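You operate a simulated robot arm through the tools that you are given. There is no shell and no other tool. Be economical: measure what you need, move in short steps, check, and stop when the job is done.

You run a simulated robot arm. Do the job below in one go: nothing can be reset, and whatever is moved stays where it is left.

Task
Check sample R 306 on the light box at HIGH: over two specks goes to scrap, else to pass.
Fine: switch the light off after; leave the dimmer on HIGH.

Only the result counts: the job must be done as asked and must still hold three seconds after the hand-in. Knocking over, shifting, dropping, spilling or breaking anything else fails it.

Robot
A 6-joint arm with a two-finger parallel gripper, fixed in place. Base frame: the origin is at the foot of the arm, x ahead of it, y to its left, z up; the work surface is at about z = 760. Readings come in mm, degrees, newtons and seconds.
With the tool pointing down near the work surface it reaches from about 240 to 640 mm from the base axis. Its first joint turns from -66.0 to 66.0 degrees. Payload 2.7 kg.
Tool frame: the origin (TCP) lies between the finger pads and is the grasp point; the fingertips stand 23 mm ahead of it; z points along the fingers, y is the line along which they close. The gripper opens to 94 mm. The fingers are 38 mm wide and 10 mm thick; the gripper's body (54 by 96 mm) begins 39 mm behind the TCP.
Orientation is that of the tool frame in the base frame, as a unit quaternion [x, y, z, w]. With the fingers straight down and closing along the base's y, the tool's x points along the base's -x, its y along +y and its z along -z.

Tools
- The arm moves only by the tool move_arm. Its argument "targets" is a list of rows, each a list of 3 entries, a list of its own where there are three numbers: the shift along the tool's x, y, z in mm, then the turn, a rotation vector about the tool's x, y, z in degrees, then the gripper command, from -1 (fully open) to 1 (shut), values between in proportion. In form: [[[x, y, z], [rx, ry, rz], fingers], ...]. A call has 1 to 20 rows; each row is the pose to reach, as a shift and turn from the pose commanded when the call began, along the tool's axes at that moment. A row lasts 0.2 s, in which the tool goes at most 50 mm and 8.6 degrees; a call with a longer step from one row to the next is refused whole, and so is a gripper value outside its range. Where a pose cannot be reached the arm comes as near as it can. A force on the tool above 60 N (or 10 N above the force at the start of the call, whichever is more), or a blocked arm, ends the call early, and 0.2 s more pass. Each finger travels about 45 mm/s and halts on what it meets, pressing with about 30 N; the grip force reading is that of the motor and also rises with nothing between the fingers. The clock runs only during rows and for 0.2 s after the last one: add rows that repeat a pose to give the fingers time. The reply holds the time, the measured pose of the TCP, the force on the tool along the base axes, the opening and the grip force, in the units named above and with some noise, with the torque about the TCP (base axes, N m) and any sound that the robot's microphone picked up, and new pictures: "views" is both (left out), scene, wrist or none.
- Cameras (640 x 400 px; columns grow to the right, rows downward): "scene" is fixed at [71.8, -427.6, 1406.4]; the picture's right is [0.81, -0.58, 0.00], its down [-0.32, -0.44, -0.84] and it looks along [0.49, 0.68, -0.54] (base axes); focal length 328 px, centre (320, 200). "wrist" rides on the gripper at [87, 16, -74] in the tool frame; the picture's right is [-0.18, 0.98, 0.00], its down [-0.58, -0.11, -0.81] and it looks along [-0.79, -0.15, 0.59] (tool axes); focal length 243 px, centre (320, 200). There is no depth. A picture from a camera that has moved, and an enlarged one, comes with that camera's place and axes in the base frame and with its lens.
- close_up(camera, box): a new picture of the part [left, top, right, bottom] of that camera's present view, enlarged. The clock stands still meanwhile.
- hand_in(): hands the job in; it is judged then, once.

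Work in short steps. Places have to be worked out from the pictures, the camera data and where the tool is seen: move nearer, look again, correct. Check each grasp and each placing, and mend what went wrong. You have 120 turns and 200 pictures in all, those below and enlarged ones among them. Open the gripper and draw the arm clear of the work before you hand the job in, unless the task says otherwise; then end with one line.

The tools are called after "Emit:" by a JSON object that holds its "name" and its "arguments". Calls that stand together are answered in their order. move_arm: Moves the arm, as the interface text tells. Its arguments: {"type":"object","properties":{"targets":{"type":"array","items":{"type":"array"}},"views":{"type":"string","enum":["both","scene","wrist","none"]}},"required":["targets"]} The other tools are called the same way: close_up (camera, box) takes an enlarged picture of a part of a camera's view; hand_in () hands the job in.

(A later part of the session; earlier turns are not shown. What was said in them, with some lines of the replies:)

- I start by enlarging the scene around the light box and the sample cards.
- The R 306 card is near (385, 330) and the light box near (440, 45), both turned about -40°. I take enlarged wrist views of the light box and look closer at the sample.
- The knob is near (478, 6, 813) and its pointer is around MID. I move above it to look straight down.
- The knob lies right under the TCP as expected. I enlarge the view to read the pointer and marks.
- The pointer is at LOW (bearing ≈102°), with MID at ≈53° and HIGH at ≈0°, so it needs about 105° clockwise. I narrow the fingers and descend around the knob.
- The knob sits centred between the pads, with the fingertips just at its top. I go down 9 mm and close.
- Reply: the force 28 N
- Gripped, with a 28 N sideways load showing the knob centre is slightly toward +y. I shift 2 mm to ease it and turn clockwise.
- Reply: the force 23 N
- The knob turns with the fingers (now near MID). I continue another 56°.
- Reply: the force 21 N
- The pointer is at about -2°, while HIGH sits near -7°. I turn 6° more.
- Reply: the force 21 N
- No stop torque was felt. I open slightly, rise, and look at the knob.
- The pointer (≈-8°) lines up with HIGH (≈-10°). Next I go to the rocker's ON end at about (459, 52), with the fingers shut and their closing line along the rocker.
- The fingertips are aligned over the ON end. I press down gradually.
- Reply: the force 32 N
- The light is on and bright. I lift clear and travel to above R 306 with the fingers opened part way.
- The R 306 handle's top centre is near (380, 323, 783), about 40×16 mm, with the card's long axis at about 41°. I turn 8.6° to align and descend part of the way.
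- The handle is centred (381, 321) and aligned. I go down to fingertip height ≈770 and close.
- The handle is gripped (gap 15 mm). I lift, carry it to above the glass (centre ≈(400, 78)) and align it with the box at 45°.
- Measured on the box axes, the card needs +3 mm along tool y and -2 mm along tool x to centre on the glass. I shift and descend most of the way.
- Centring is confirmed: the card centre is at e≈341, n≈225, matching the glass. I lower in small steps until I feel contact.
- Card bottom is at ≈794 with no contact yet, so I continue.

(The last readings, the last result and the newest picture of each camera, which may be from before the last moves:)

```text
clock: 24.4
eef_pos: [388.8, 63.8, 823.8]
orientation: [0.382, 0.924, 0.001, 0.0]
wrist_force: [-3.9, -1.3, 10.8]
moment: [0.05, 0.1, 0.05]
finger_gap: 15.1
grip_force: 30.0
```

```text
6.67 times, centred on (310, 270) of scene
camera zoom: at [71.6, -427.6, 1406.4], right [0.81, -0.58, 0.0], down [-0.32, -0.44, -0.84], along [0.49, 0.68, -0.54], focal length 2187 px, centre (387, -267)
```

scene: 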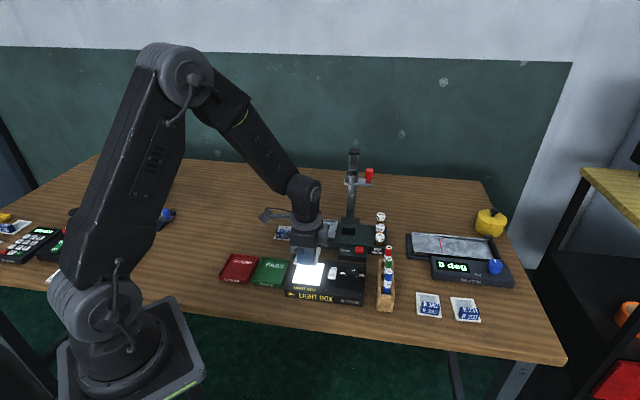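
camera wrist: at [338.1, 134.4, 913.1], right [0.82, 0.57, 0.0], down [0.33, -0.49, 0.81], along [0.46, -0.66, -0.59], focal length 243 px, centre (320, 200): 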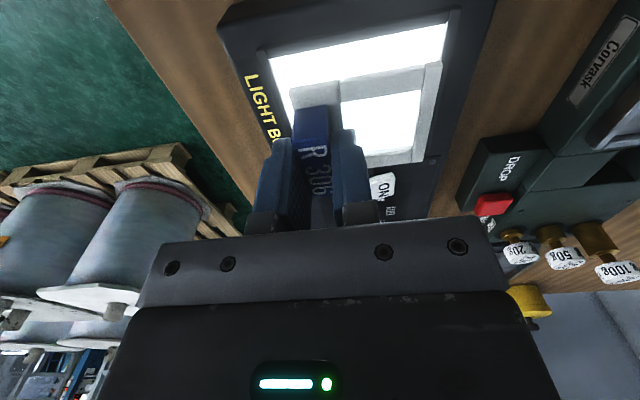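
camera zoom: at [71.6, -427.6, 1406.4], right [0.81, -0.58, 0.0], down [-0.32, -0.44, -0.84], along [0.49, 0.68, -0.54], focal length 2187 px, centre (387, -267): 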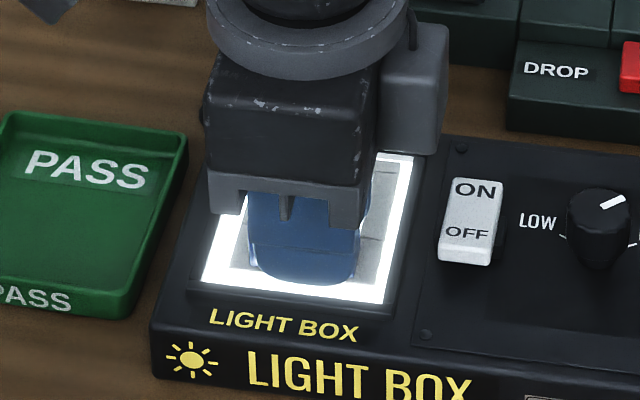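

Contact is made and the card sits inside the glass frame. I release and rise, then look at the specks.

Emit:
{"name": "move_arm", "arguments": {"targets": [[[0, 0, 1], [0, 0, 0], 0.4], [[0, 0, 1], [0, 0, 0], 0.35], [[0, 0, 1], [0, 0, 0], 0.35], [[0, 0, -20], [0, 0, 0], 0.35], [[0, 0, -60], [0, 0, 0], 0.2], [[30, -10, -80], [0, 0, 0], 0], [[60, -20, -80], [0, 0, 0], 0], [[60, -20, -80], [0, 0, 0], 0]]}}

Emit:
{"name": "close_up", "arguments": {"camera": "scene", "box": [286, 250, 334, 290]}}

Emit:
{"name": "close_up", "arguments": {"camera": "wrist", "box": [240, 0, 480, 150]}}

```text
clock: 26.2
eef_pos: [331.5, 89.8, 901.7]
orientation: [0.382, 0.924, 0.0, 0.0]
wrist_force: [0.5, -1.3, 0.0]
moment: [0.01, -0.01, 0.01]
finger_gap: 46.8
grip_force: 0.1
camera wrist: at [280.5, 161.2, 977.3], right [0.82, 0.57, 0.0], down [0.33, -0.49, 0.81], along [0.46, -0.66, -0.59], focal length 243 px, centre (320, 200)
```

scene: 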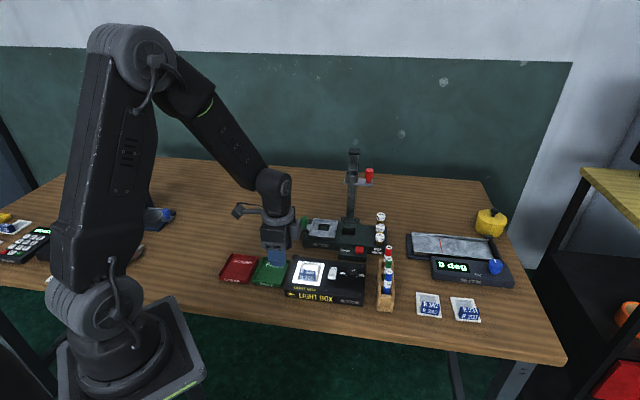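
wrist: 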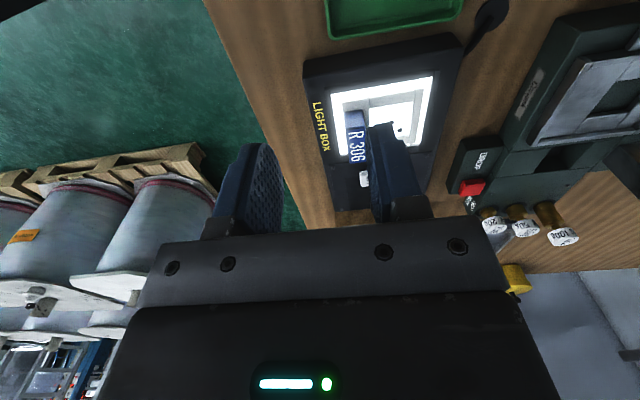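

```text
10.00 times, centred on (310, 270) of scene
camera zoom: at [71.8, -427.6, 1406.4], right [0.81, -0.58, 0.0], down [-0.32, -0.44, -0.84], along [0.49, 0.68, -0.54], focal length 3281 px, centre (420, -500)
```

zoom: 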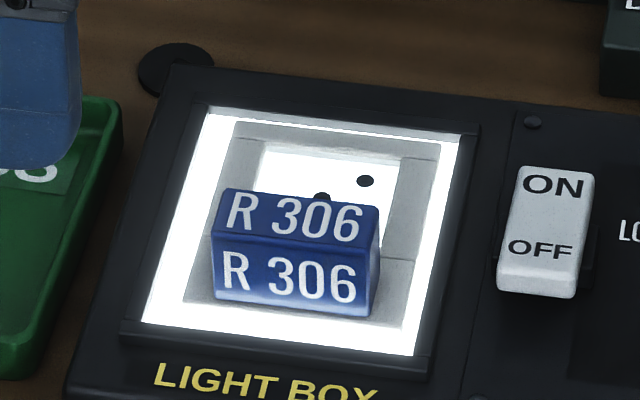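

```text
2.67 times, centred on (360, 75) of wrist
camera zoom: at [280.5, 161.2, 977.3], right [0.82, 0.57, 0.0], down [0.33, -0.49, 0.81], along [0.46, -0.66, -0.59], focal length 647 px, centre (213, 533)
```

zoom: 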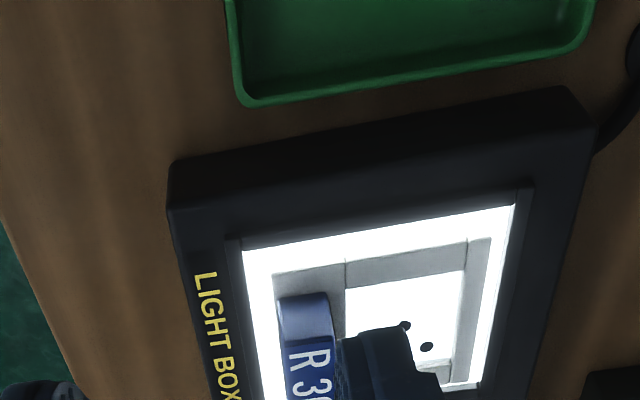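

Two specks are visible but part of the window is hidden. I shift so that the window lies between the opened fingers.

Emit:
{"name": "move_arm", "arguments": {"targets": [[[-10, 20, 0], [0, 0, 0], -0.5], [[-30, 52, 0], [0, 0, 0], -1], [[-30, 52, 0], [0, 0, 0], -1], [[-30, 52, 0], [0, 0, 0], -1]], "views": "wrist"}}

Emit:
{"name": "close_up", "arguments": {"camera": "wrist", "box": [260, 40, 372, 110]}}

```text
clock: 27.2
eef_pos: [389.6, 106.6, 901.8]
orientation: [0.383, 0.924, 0.0, -0.001]
wrist_force: [-0.6, -0.3, -0.4]
moment: [0.02, 0.0, 0.01]
finger_gap: 94.2
grip_force: 0.0
camera wrist: at [339.8, 177.2, 976.7], right [0.82, 0.57, 0.0], down [0.33, -0.49, 0.81], along [0.46, -0.66, -0.59], focal length 243 px, centre (320, 200)
```

wrist: 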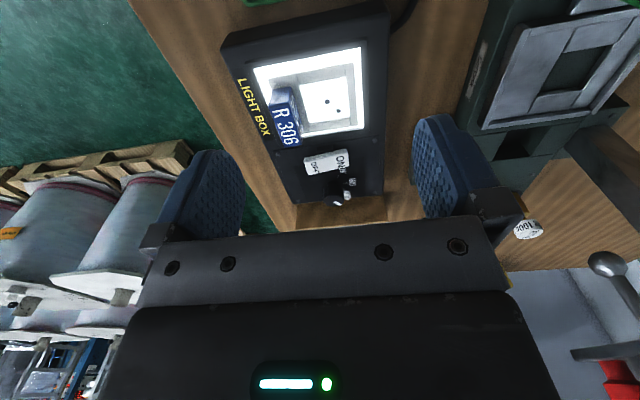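

```text
5.71 times, centred on (316, 75) of wrist
camera zoom: at [339.8, 177.2, 976.7], right [0.82, 0.57, 0.0], down [0.33, -0.49, 0.81], along [0.46, -0.66, -0.59], focal length 1386 px, centre (343, 914)
```

zoom: 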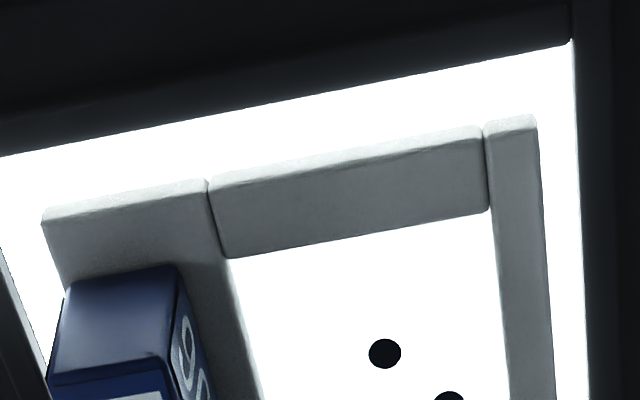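

Emit:
{"name": "close_up", "arguments": {"camera": "wrist", "box": [270, 70, 382, 140]}}

```text
5.71 times, centred on (326, 105) of wrist
camera zoom: at [339.8, 177.2, 976.7], right [0.82, 0.57, 0.0], down [0.33, -0.49, 0.81], along [0.46, -0.66, -0.59], focal length 1386 px, centre (286, 743)
```

zoom: 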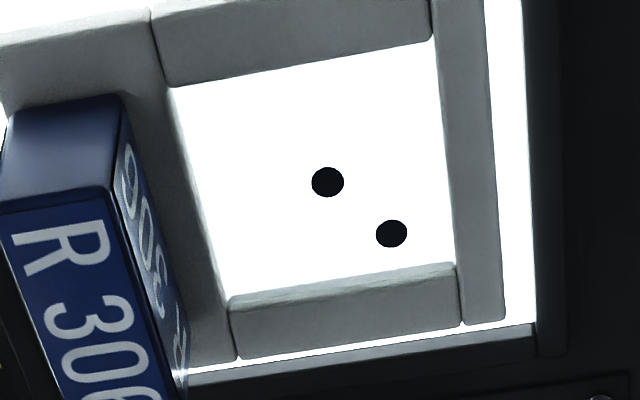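

Two specks are visible. To rule out a hidden one I look from more directly above, and recheck the dimmer.

Emit:
{"name": "move_arm", "arguments": {"targets": [[[-30, 0, 0], [0, 0, 0], -1], [[-55, 0, 0], [0, 0, 0], -1], [[-55, 0, 0], [0, 0, 0], -1]], "views": "wrist"}}

Emit:
{"name": "close_up", "arguments": {"camera": "wrist", "box": [250, 0, 362, 70]}}

Emit:
{"name": "close_up", "arguments": {"camera": "scene", "box": [280, 240, 376, 300]}}

```text
clock: 28.0
eef_pos: [429.6, 65.9, 902.1]
orientation: [0.382, 0.924, 0.001, 0.0]
wrist_force: [-0.4, 0.3, 0.6]
moment: [0.0, 0.02, -0.01]
finger_gap: 94.2
grip_force: 0.0
camera wrist: at [378.4, 137.5, 977.2], right [0.82, 0.57, 0.0], down [0.34, -0.49, 0.81], along [0.46, -0.66, -0.59], focal length 243 px, centre (320, 200)
```

wrist: 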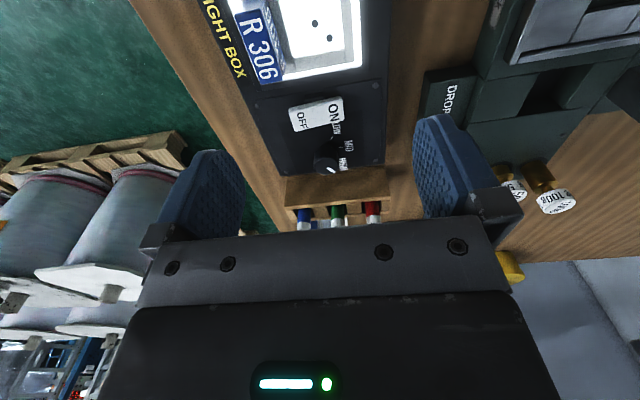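

```text
5.71 times, centred on (306, 35) of wrist
camera zoom: at [378.4, 137.5, 977.2], right [0.82, 0.57, 0.0], down [0.34, -0.49, 0.81], along [0.46, -0.66, -0.59], focal length 1386 px, centre (400, 1143)
```

zoom: 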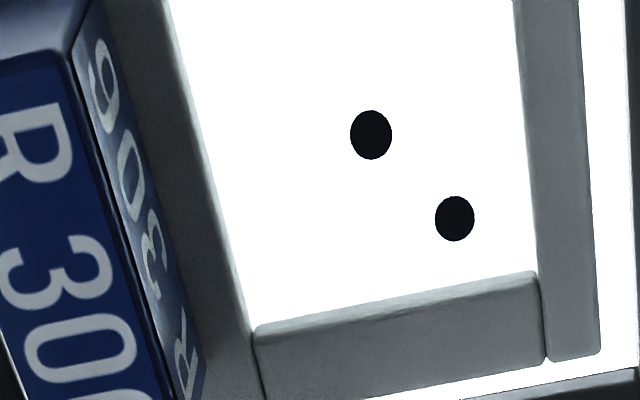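

```text
6.67 times, centred on (328, 270) of scene
camera zoom: at [71.8, -427.6, 1406.4], right [0.81, -0.58, 0.0], down [-0.32, -0.44, -0.84], along [0.49, 0.68, -0.54], focal length 2187 px, centre (267, -267)
```

zoom: 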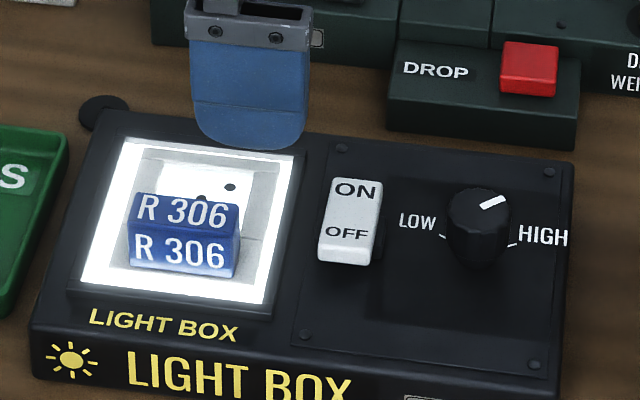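

Two specks, not over two, so the sample goes to PASS. I quickly check the knob from this better angle.

Emit:
{"name": "close_up", "arguments": {"camera": "wrist", "box": [288, 120, 368, 170]}}

Emit:
{"name": "close_up", "arguments": {"camera": "scene", "box": [210, 245, 306, 305]}}

```text
8.00 times, centred on (328, 145) of wrist
camera zoom: at [378.4, 137.5, 977.2], right [0.82, 0.57, 0.0], down [0.34, -0.49, 0.81], along [0.46, -0.66, -0.59], focal length 1941 px, centre (256, 640)
```

zoom: 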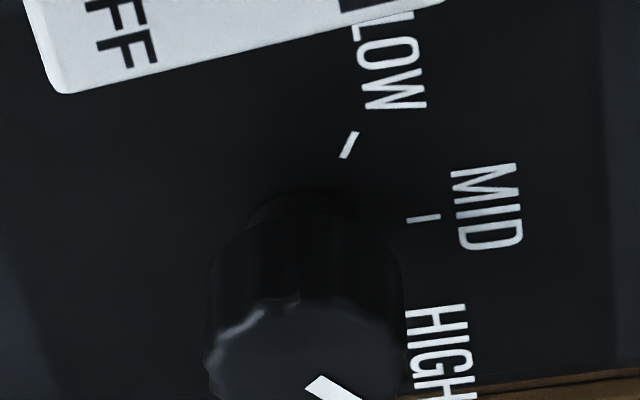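

```text
6.67 times, centred on (258, 275) of scene
camera zoom: at [71.8, -427.6, 1406.4], right [0.81, -0.58, 0.0], down [-0.32, -0.44, -0.84], along [0.49, 0.68, -0.54], focal length 2187 px, centre (733, -300)
```

zoom: 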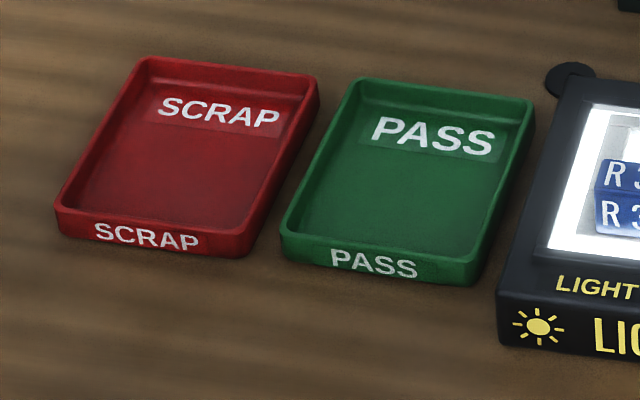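

The knob is fine, and the PASS tray centre is around (334, 154). I return above the handle for a regrip, slightly higher so the fingertips clear the tray walls.

Emit:
{"name": "move_arm", "arguments": {"targets": [[[15, -15, 0], [0, 0, 0], -0.3], [[31.7, -30.8, 0], [0, 0, 0], 0.1], [[31.7, -30.8, 0], [0, 0, 0], 0.1], [[31.7, -30.8, 30], [0, 0, 0], 0.1], [[31.7, -30.8, 50], [0, 0, 0], 0.1], [[31.7, -30.8, 50], [0, 0, 0], 0.1]], "views": "wrist"}}

Emit:
{"name": "close_up", "arguments": {"camera": "wrist", "box": [220, 60, 420, 185]}}

Emit:
{"name": "close_up", "arguments": {"camera": "scene", "box": [270, 240, 350, 300]}}

```text
clock: 29.4
eef_pos: [385.5, 67.1, 853.0]
orientation: [0.382, 0.924, 0.0, -0.001]
wrist_force: [0.2, 0.0, 1.0]
moment: [0.02, 0.0, 0.01]
finger_gap: 42.0
grip_force: 0.1
camera wrist: at [334.0, 139.0, 926.9], right [0.82, 0.57, 0.0], down [0.33, -0.49, 0.81], along [0.46, -0.66, -0.59], focal length 243 px, centre (320, 200)
```

wrist: 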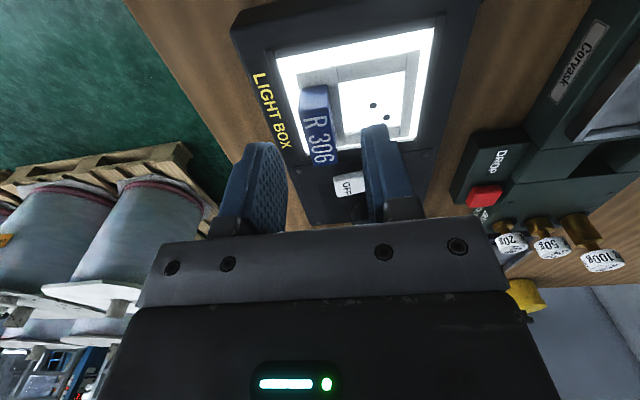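

```text
3.20 times, centred on (320, 122) of wrist
camera zoom: at [334.0, 139.0, 926.9], right [0.82, 0.57, 0.0], down [0.33, -0.49, 0.81], along [0.46, -0.66, -0.59], focal length 776 px, centre (320, 448)
```

zoom: 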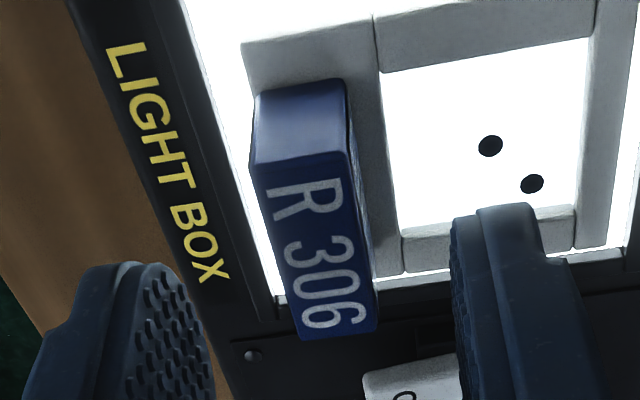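

```text
6.67 times, centred on (310, 270) of scene
camera zoom: at [71.8, -427.6, 1406.4], right [0.81, -0.58, 0.0], down [-0.32, -0.44, -0.84], along [0.49, 0.68, -0.54], focal length 2187 px, centre (387, -267)
```

zoom: 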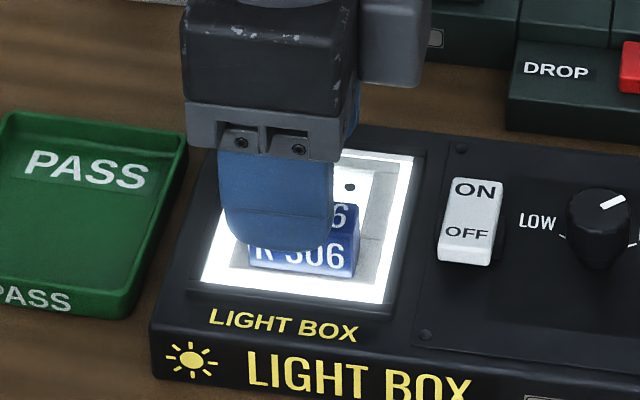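

The handle is centred between the pads. I go down 25 mm to z≈828 and grip.

Emit:
{"name": "move_arm", "arguments": {"targets": [[[0, 0, 15], [0, 0, 0], 0.1], [[0, 0, 25], [0, 0, 0], 0.1], [[0, 0, 25], [0, 0, 0], 0.4], [[0, 0, 25], [0, 0, 0], 0.7], [[0, 0, 25], [0, 0, 0], 0.85], [[0, 0, 25], [0, 0, 0], 0.85], [[0, 0, 25], [0, 0, 0], 0.85]], "views": "none"}}

```text
clock: 31.0
eef_pos: [385.6, 68.0, 828.4]
orientation: [0.382, 0.924, 0.001, 0.001]
wrist_force: [0.0, 0.2, 0.7]
moment: [-0.02, 0.0, -0.02]
finger_gap: 14.8
grip_force: 29.8
```

Gripped. I lift and carry it to above the PASS tray.

Emit:
{"name": "move_arm", "arguments": {"targets": [[[0, 0, -10], [0, 0, 0], 0.85], [[0, 0, -35], [0, 0, 0], 0.85], [[10, 0, -50], [0, 0, 0], 0.85], [[40, 1, -50], [0, 0, 0], 0.85], [[70, 2, -50], [0, 0, 0], 0.85], [[97, 4, -50], [0, 0, 0], 0.85], [[97, 4, -50], [0, 0, 0], 0.85]]}}

Emit:
{"name": "close_up", "arguments": {"camera": "wrist", "box": [220, 0, 500, 175]}}

Emit:
{"name": "close_up", "arguments": {"camera": "scene", "box": [210, 235, 322, 305]}}

```text
clock: 32.6
eef_pos: [317.1, 138.7, 876.7]
orientation: [0.382, 0.924, -0.001, 0.0]
wrist_force: [0.2, -0.1, 0.0]
moment: [0.0, 0.03, -0.02]
finger_gap: 14.8
grip_force: 29.4
camera wrist: at [267.4, 210.6, 951.8], right [0.82, 0.57, 0.0], down [0.33, -0.49, 0.81], along [0.46, -0.66, -0.59], focal length 243 px, centre (320, 200)
```

scene: 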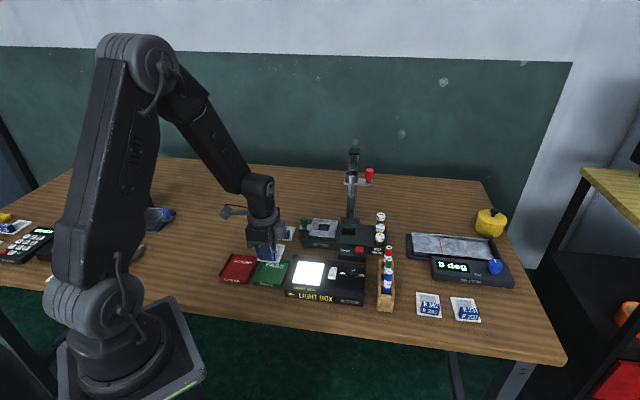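
wrist: 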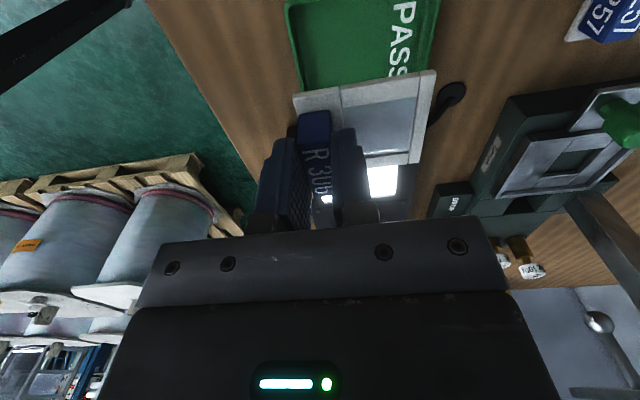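

```text
2.29 times, centred on (360, 88) of wrist
camera zoom: at [267.4, 210.6, 951.8], right [0.82, 0.57, 0.0], down [0.33, -0.49, 0.81], along [0.46, -0.66, -0.59], focal length 555 px, centre (229, 457)
```

zoom: 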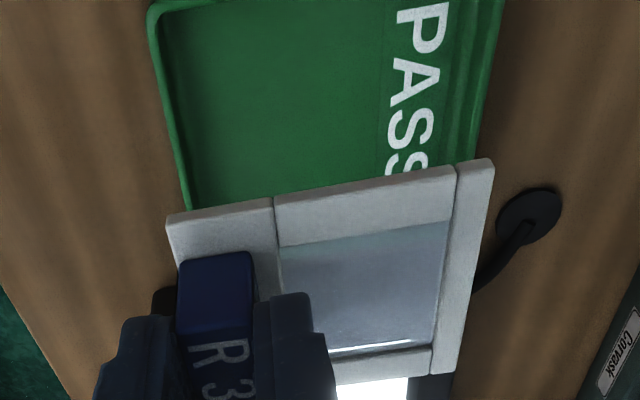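

```text
5.71 times, centred on (266, 270) of scene
camera zoom: at [71.8, -427.6, 1406.4], right [0.81, -0.58, 0.0], down [-0.32, -0.44, -0.84], along [0.49, 0.68, -0.54], focal length 1875 px, centre (629, -200)
```

zoom: 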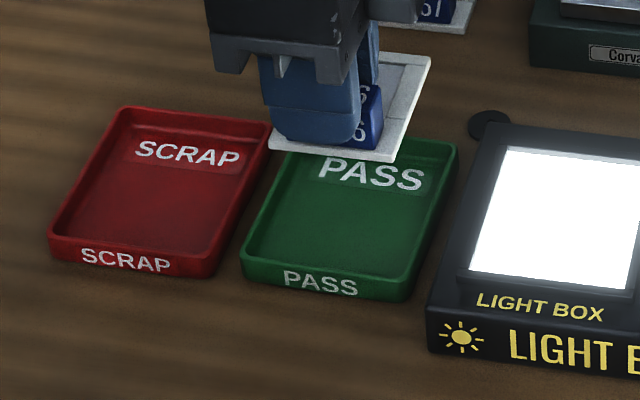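

From both cameras, the tray centre is about e 353, n 123.5, and the card centre is about 347, 128.5. I correct by +7 along y and +5 along x, then lower to just above the rim.

Emit:
{"name": "move_arm", "arguments": {"targets": [[[2.5, 3.5, 10], [0, 0, 0], 0.85], [[5, 7, 30], [0, 0, 0], 0.85], [[5, 7, 45], [0, 0, 0], 0.85], [[5, 7, 45], [0, 0, 0], 0.85]], "views": "wrist"}}

Emit:
{"name": "close_up", "arguments": {"camera": "wrist", "box": [240, 20, 480, 170]}}

Emit:
{"name": "close_up", "arguments": {"camera": "scene", "box": [236, 240, 316, 290]}}

```text
clock: 33.6
eef_pos: [318.9, 148.1, 833.1]
orientation: [0.382, 0.924, 0.0, 0.0]
wrist_force: [-1.3, 0.0, -0.1]
moment: [-0.03, 0.03, -0.01]
finger_gap: 15.0
grip_force: 30.1
camera wrist: at [268.6, 219.2, 907.0], right [0.82, 0.57, 0.0], down [0.33, -0.49, 0.81], along [0.46, -0.66, -0.59], focal length 243 px, centre (320, 200)
```

wrist: 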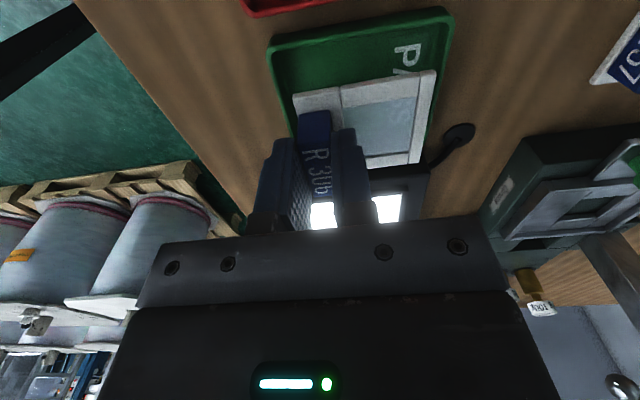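

```text
2.67 times, centred on (360, 95) of wrist
camera zoom: at [268.6, 219.2, 907.0], right [0.82, 0.57, 0.0], down [0.33, -0.49, 0.81], along [0.46, -0.66, -0.59], focal length 647 px, centre (213, 480)
```

zoom: 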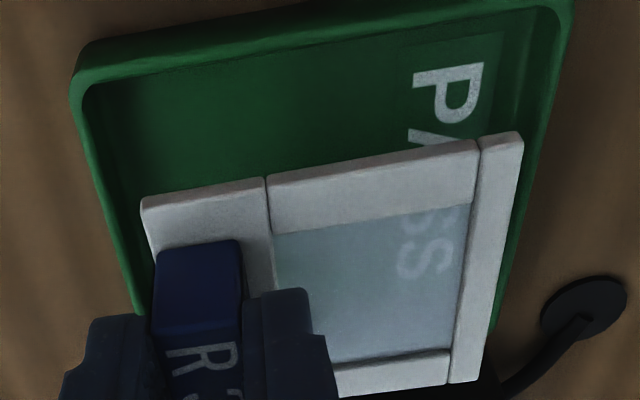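

```text
8.00 times, centred on (276, 265) of scene
camera zoom: at [71.8, -427.6, 1406.4], right [0.81, -0.58, 0.0], down [-0.32, -0.44, -0.84], along [0.49, 0.68, -0.54], focal length 2625 px, centre (672, -320)
```

zoom: 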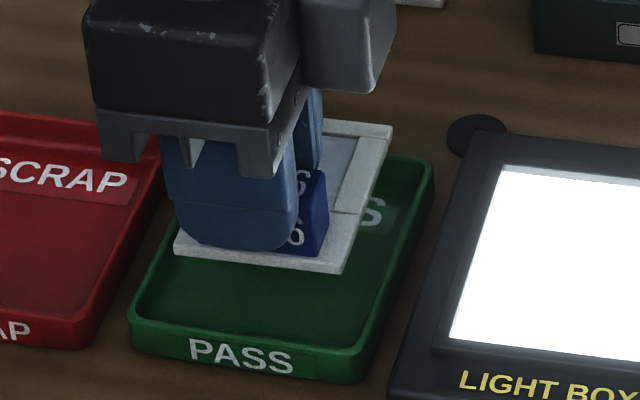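

Card and tray agree in both views to within about 2 mm. I nudge (+2, +2) and lower into the tray.

Emit:
{"name": "move_arm", "arguments": {"targets": [[[2, 2, 8], [0, 0, 0], 0.85], [[2, 2, 18], [0, 0, 0], 0.85], [[2, 2, 26], [0, 0, 0], 0.85], [[2, 2, 26], [0, 0, 0], 0.85]], "views": "wrist"}}

Emit:
{"name": "close_up", "arguments": {"camera": "wrist", "box": [240, 20, 480, 170]}}

Emit:
{"name": "close_up", "arguments": {"camera": "scene", "box": [236, 240, 316, 290]}}

```text
clock: 34.6
eef_pos: [321.1, 150.5, 805.8]
orientation: [0.382, 0.924, 0.001, 0.0]
wrist_force: [-0.3, 0.1, -0.5]
moment: [-0.01, 0.02, 0.01]
finger_gap: 14.8
grip_force: 29.9
camera wrist: at [269.0, 221.6, 881.3], right [0.82, 0.57, 0.0], down [0.33, -0.49, 0.81], along [0.46, -0.66, -0.59], focal length 243 px, centre (320, 200)
```

wrist: 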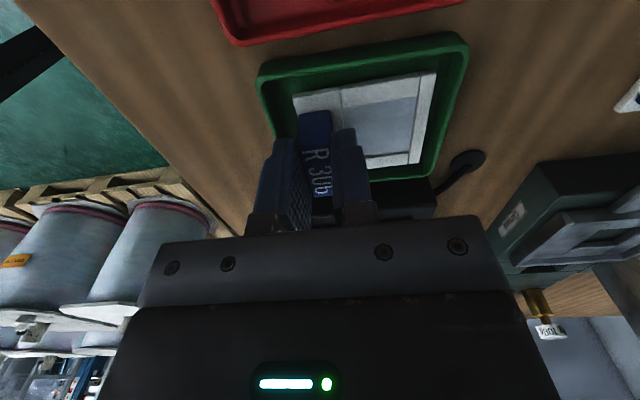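

```text
2.67 times, centred on (360, 95) of wrist
camera zoom: at [269.0, 221.6, 881.3], right [0.82, 0.57, 0.0], down [0.33, -0.49, 0.81], along [0.46, -0.66, -0.59], focal length 647 px, centre (213, 480)
```

zoom: 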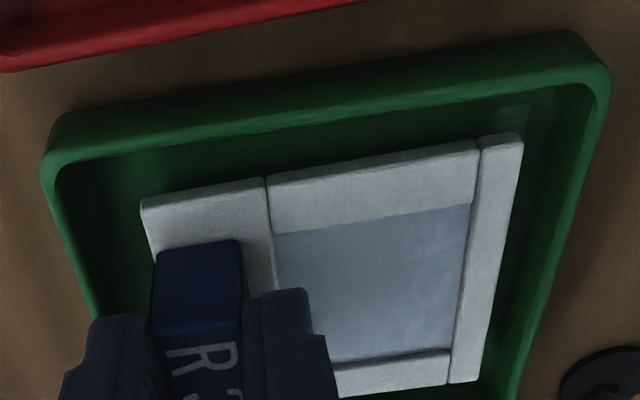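

```text
8.00 times, centred on (276, 265) of scene
camera zoom: at [71.8, -427.6, 1406.4], right [0.81, -0.58, 0.0], down [-0.32, -0.44, -0.84], along [0.49, 0.68, -0.54], focal length 2625 px, centre (672, -320)
```

zoom: 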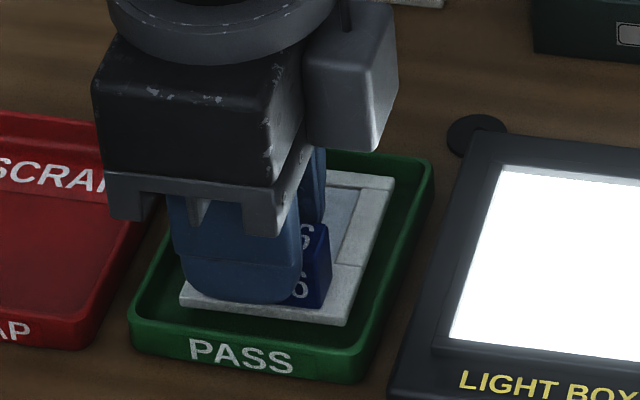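

The card is inside the rim, about 5 mm above the floor. I lower to contact.

Emit:
{"name": "move_arm", "arguments": {"targets": [[[0, 0, 2.5], [0, 0, 0], 0.85], [[0, 0, 5], [0, 0, 0], 0.85], [[0, 0, 5], [0, 0, 0], 0.85]], "views": "none"}}

```text
clock: 35.4
eef_pos: [319.2, 150.9, 800.5]
orientation: [0.382, 0.924, -0.001, 0.0]
wrist_force: [-0.4, -0.1, 0.0]
moment: [-0.02, 0.01, -0.03]
finger_gap: 14.9
grip_force: 30.0
```

Emit:
{"name": "move_arm", "arguments": {"targets": [[[0, 0, 1.5], [0, 0, 0], 0.85], [[0, 0, 3], [0, 0, 0], 0.85], [[0, 0, 3], [0, 0, 0], 0.85]], "views": "none"}}

```text
clock: 36.2
eef_pos: [319.1, 150.4, 799.5]
orientation: [0.382, 0.924, 0.001, 0.001]
wrist_force: [-5.9, -6.0, 27.8]
moment: [-0.07, 0.02, -0.04]
finger_gap: 14.7
grip_force: 30.1
```

There is firm contact (28 N), so the card is on the floor. I ease off, open a little, and rise straight up.

Emit:
{"name": "move_arm", "arguments": {"targets": [[[0, 0, -2], [0, 0, 0], 0.85], [[0, 0, -2], [0, 0, 0], 0.5], [[0, 0, -2], [0, 0, 0], 0.5], [[0, 0, -12], [0, 0, 0], 0.5], [[0, 0, -30], [0, 0, 0], 0.5], [[0, 0, -70], [0, 0, 0], 0.5], [[0, 0, -100], [0, 0, 0], 0.5], [[0, 0, -100], [0, 0, 0], 0.5]]}}

Emit:
{"name": "close_up", "arguments": {"camera": "scene", "box": [220, 235, 332, 305]}}

```text
clock: 38.0
eef_pos: [320.9, 150.5, 899.0]
orientation: [0.382, 0.924, 0.0, 0.0]
wrist_force: [0.1, 0.0, -0.4]
moment: [0.03, 0.01, 0.03]
finger_gap: 23.5
grip_force: 0.1
camera wrist: at [268.8, 221.2, 973.2], right [0.82, 0.57, 0.0], down [0.34, -0.49, 0.81], along [0.46, -0.66, -0.59], focal length 243 px, centre (320, 200)
```

scene: 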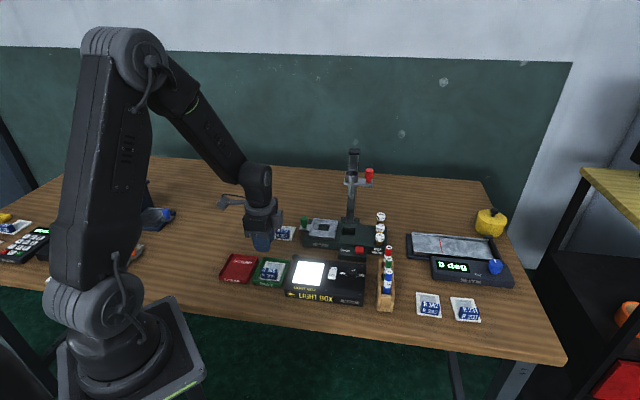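
wrist: 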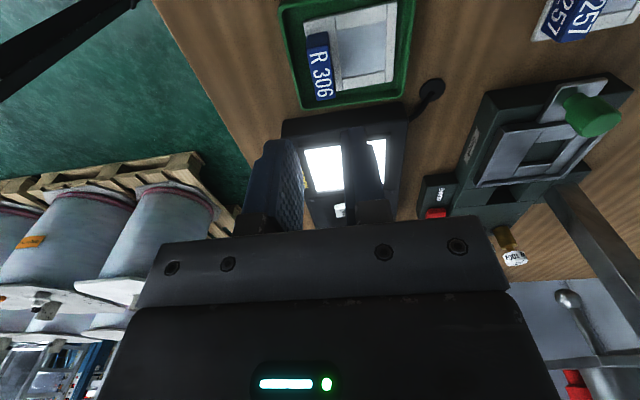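

```text
5.71 times, centred on (276, 270) of scene
camera zoom: at [71.8, -427.6, 1406.4], right [0.81, -0.58, 0.0], down [-0.32, -0.44, -0.84], along [0.49, 0.68, -0.54], focal length 1875 px, centre (571, -200)
```

zoom: 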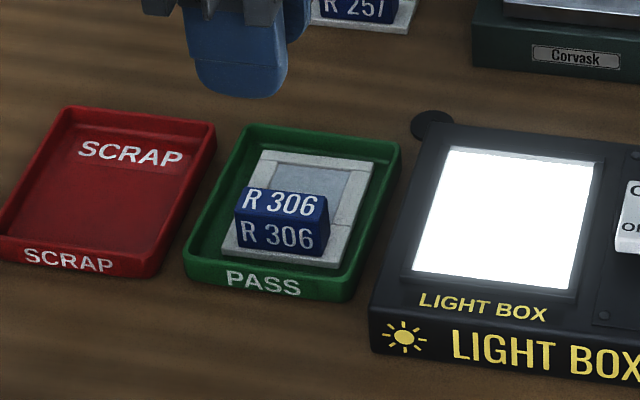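

R 306 lies fully in the PASS tray. Now I move above the rocker's OFF end at about (436, 28) with the fingers shut.

Emit:
{"name": "move_arm", "arguments": {"targets": [[[-40, -1, 0], [0, 0, 0], 1], [[-80, -2, 0], [0, 0, 0], 1], [[-120, -4, 0], [0, 0, 0], 1], [[-150, -5, 0], [0, 0, 0], 1], [[-168.5, -5.3, 0], [0, 0, 0], 1], [[-168.5, -5.3, 20], [0, 0, 0], 1], [[-168.5, -5.3, 40], [0, 0, 0], 1], [[-168.5, -5.3, 40], [0, 0, 0], 1]], "views": "wrist"}}

Emit:
{"name": "close_up", "arguments": {"camera": "scene", "box": [280, 240, 376, 300]}}

Emit:
{"name": "close_up", "arguments": {"camera": "wrist", "box": [240, 50, 400, 150]}}

```text
clock: 39.8
eef_pos: [435.4, 27.7, 857.6]
orientation: [0.383, 0.924, 0.0, 0.0]
wrist_force: [-0.1, 0.4, 0.1]
moment: [-0.02, 0.03, -0.01]
finger_gap: 0.1
grip_force: 29.8
camera wrist: at [384.8, 99.0, 932.4], right [0.82, 0.57, 0.0], down [0.33, -0.49, 0.81], along [0.46, -0.66, -0.59], focal length 243 px, centre (320, 200)
```

wrist: 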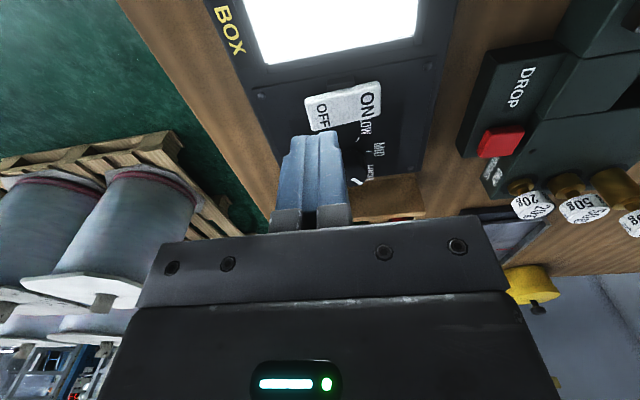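

```text
6.67 times, centred on (328, 270) of scene
camera zoom: at [71.8, -427.6, 1406.4], right [0.81, -0.58, 0.0], down [-0.32, -0.44, -0.84], along [0.49, 0.68, -0.54], focal length 2187 px, centre (267, -267)
```

zoom: 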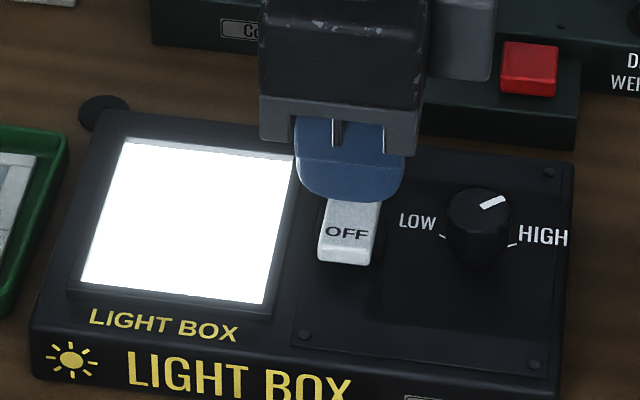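

```text
4.00 times, centred on (320, 100) of wrist
camera zoom: at [384.8, 99.0, 932.4], right [0.82, 0.57, 0.0], down [0.33, -0.49, 0.81], along [0.46, -0.66, -0.59], focal length 970 px, centre (320, 600)
```

zoom: 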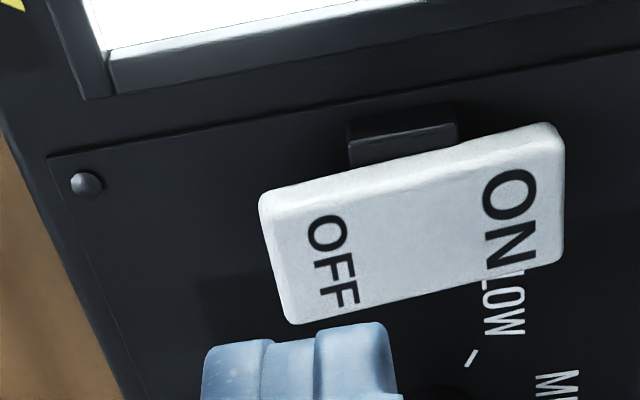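

The tool axis is right over the OFF label. I press down.

Emit:
{"name": "move_arm", "arguments": {"targets": [[[0, 0, 10], [0, 0, 0], 1], [[0, 0, 20], [0, 0, 0], 1], [[0, 0, 24], [0, 0, 0], 1], [[0, 0, 27], [0, 0, 0], 1], [[0, 0, 30], [0, 0, 0], 1], [[0, 0, 32], [0, 0, 0], 1]], "views": "none"}}

Emit:
{"name": "close_up", "arguments": {"camera": "scene", "box": [280, 240, 376, 300]}}

```text
clock: 41.2
eef_pos: [435.2, 27.2, 828.1]
orientation: [0.382, 0.924, 0.0, 0.0]
wrist_force: [-13.7, -5.5, 27.6]
moment: [0.06, 0.17, 0.05]
finger_gap: 0.0
grip_force: 29.9
```

```text
6.67 times, centred on (328, 270) of scene
camera zoom: at [71.0, -427.8, 1406.3], right [0.81, -0.58, 0.0], down [-0.32, -0.44, -0.84], along [0.49, 0.68, -0.54], focal length 2187 px, centre (267, -267)
```

zoom: 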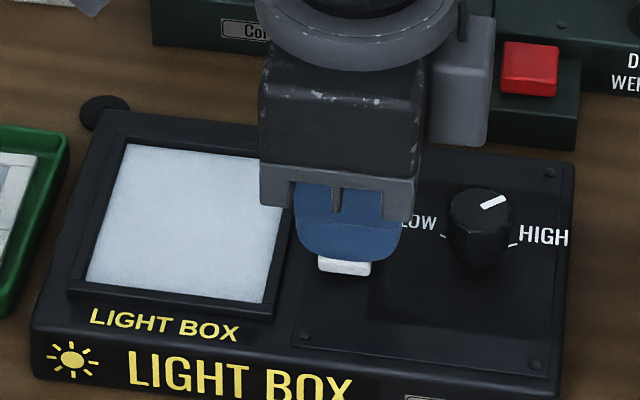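

The light is off. I rise well clear, open the gripper and take a final look.

Emit:
{"name": "move_arm", "arguments": {"targets": [[[0, 0, -30], [0, 0, 0], 1], [[0, 0, -75], [0, 0, 0], 0.5], [[0, 0, -120], [0, 0, 0], 0], [[20, 0, -165], [0, 0, 0], -0.5], [[40, 0, -205], [0, 0, 0], -1], [[40, 0, -205], [0, 0, 0], -1], [[40, 0, -205], [0, 0, 0], -1]]}}

Emit:
{"name": "close_up", "arguments": {"camera": "scene", "box": [220, 230, 380, 310]}}

```text
clock: 42.8
eef_pos: [408.1, 58.4, 1031.9]
orientation: [0.382, 0.924, 0.0, -0.001]
wrist_force: [0.4, -0.6, 0.4]
moment: [0.01, -0.01, -0.01]
finger_gap: 93.9
grip_force: 0.0
camera wrist: at [356.7, 128.2, 1106.0], right [0.82, 0.57, 0.0], down [0.33, -0.49, 0.81], along [0.46, -0.66, -0.59], focal length 243 px, centre (320, 200)
```

scene: 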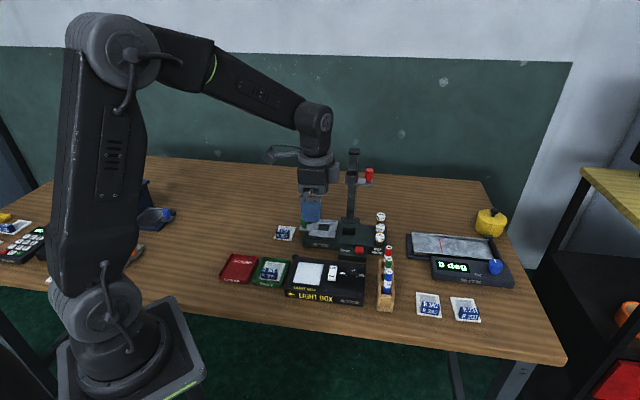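
wrist: 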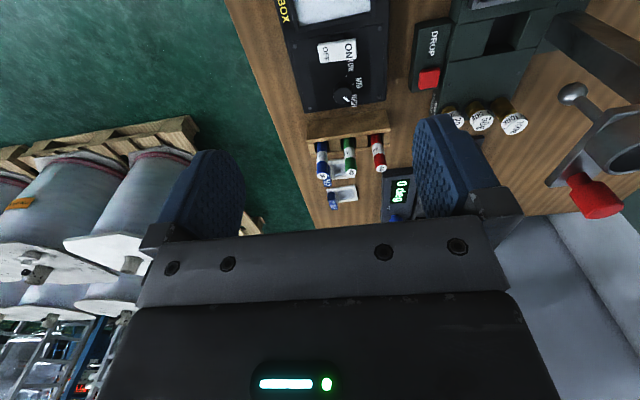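

```text
4.00 times, centred on (300, 270) of scene
camera zoom: at [71.8, -427.6, 1406.4], right [0.81, -0.58, 0.0], down [-0.32, -0.44, -0.84], along [0.49, 0.68, -0.54], focal length 1312 px, centre (400, -80)
```

zoom: 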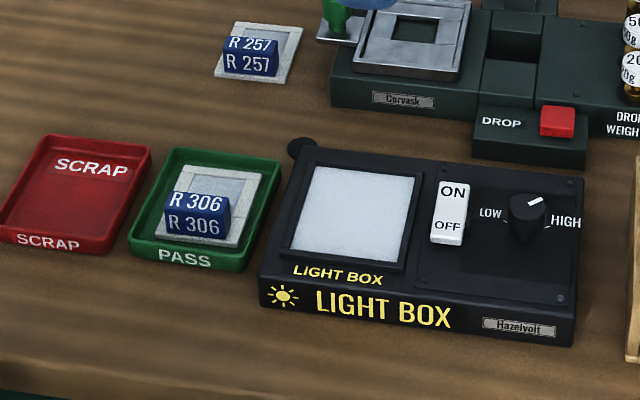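

R 306 is in PASS, the light is off, the dimmer is on HIGH and the arm is clear with the gripper open, so I hand in.

Emit:
{"name": "hand_in", "arguments": {}}

```text
The job is handed in.
```

R 306 showed two specks at HIGH, so it went to the PASS tray; the light is off and the dimmer is left on HIGH.
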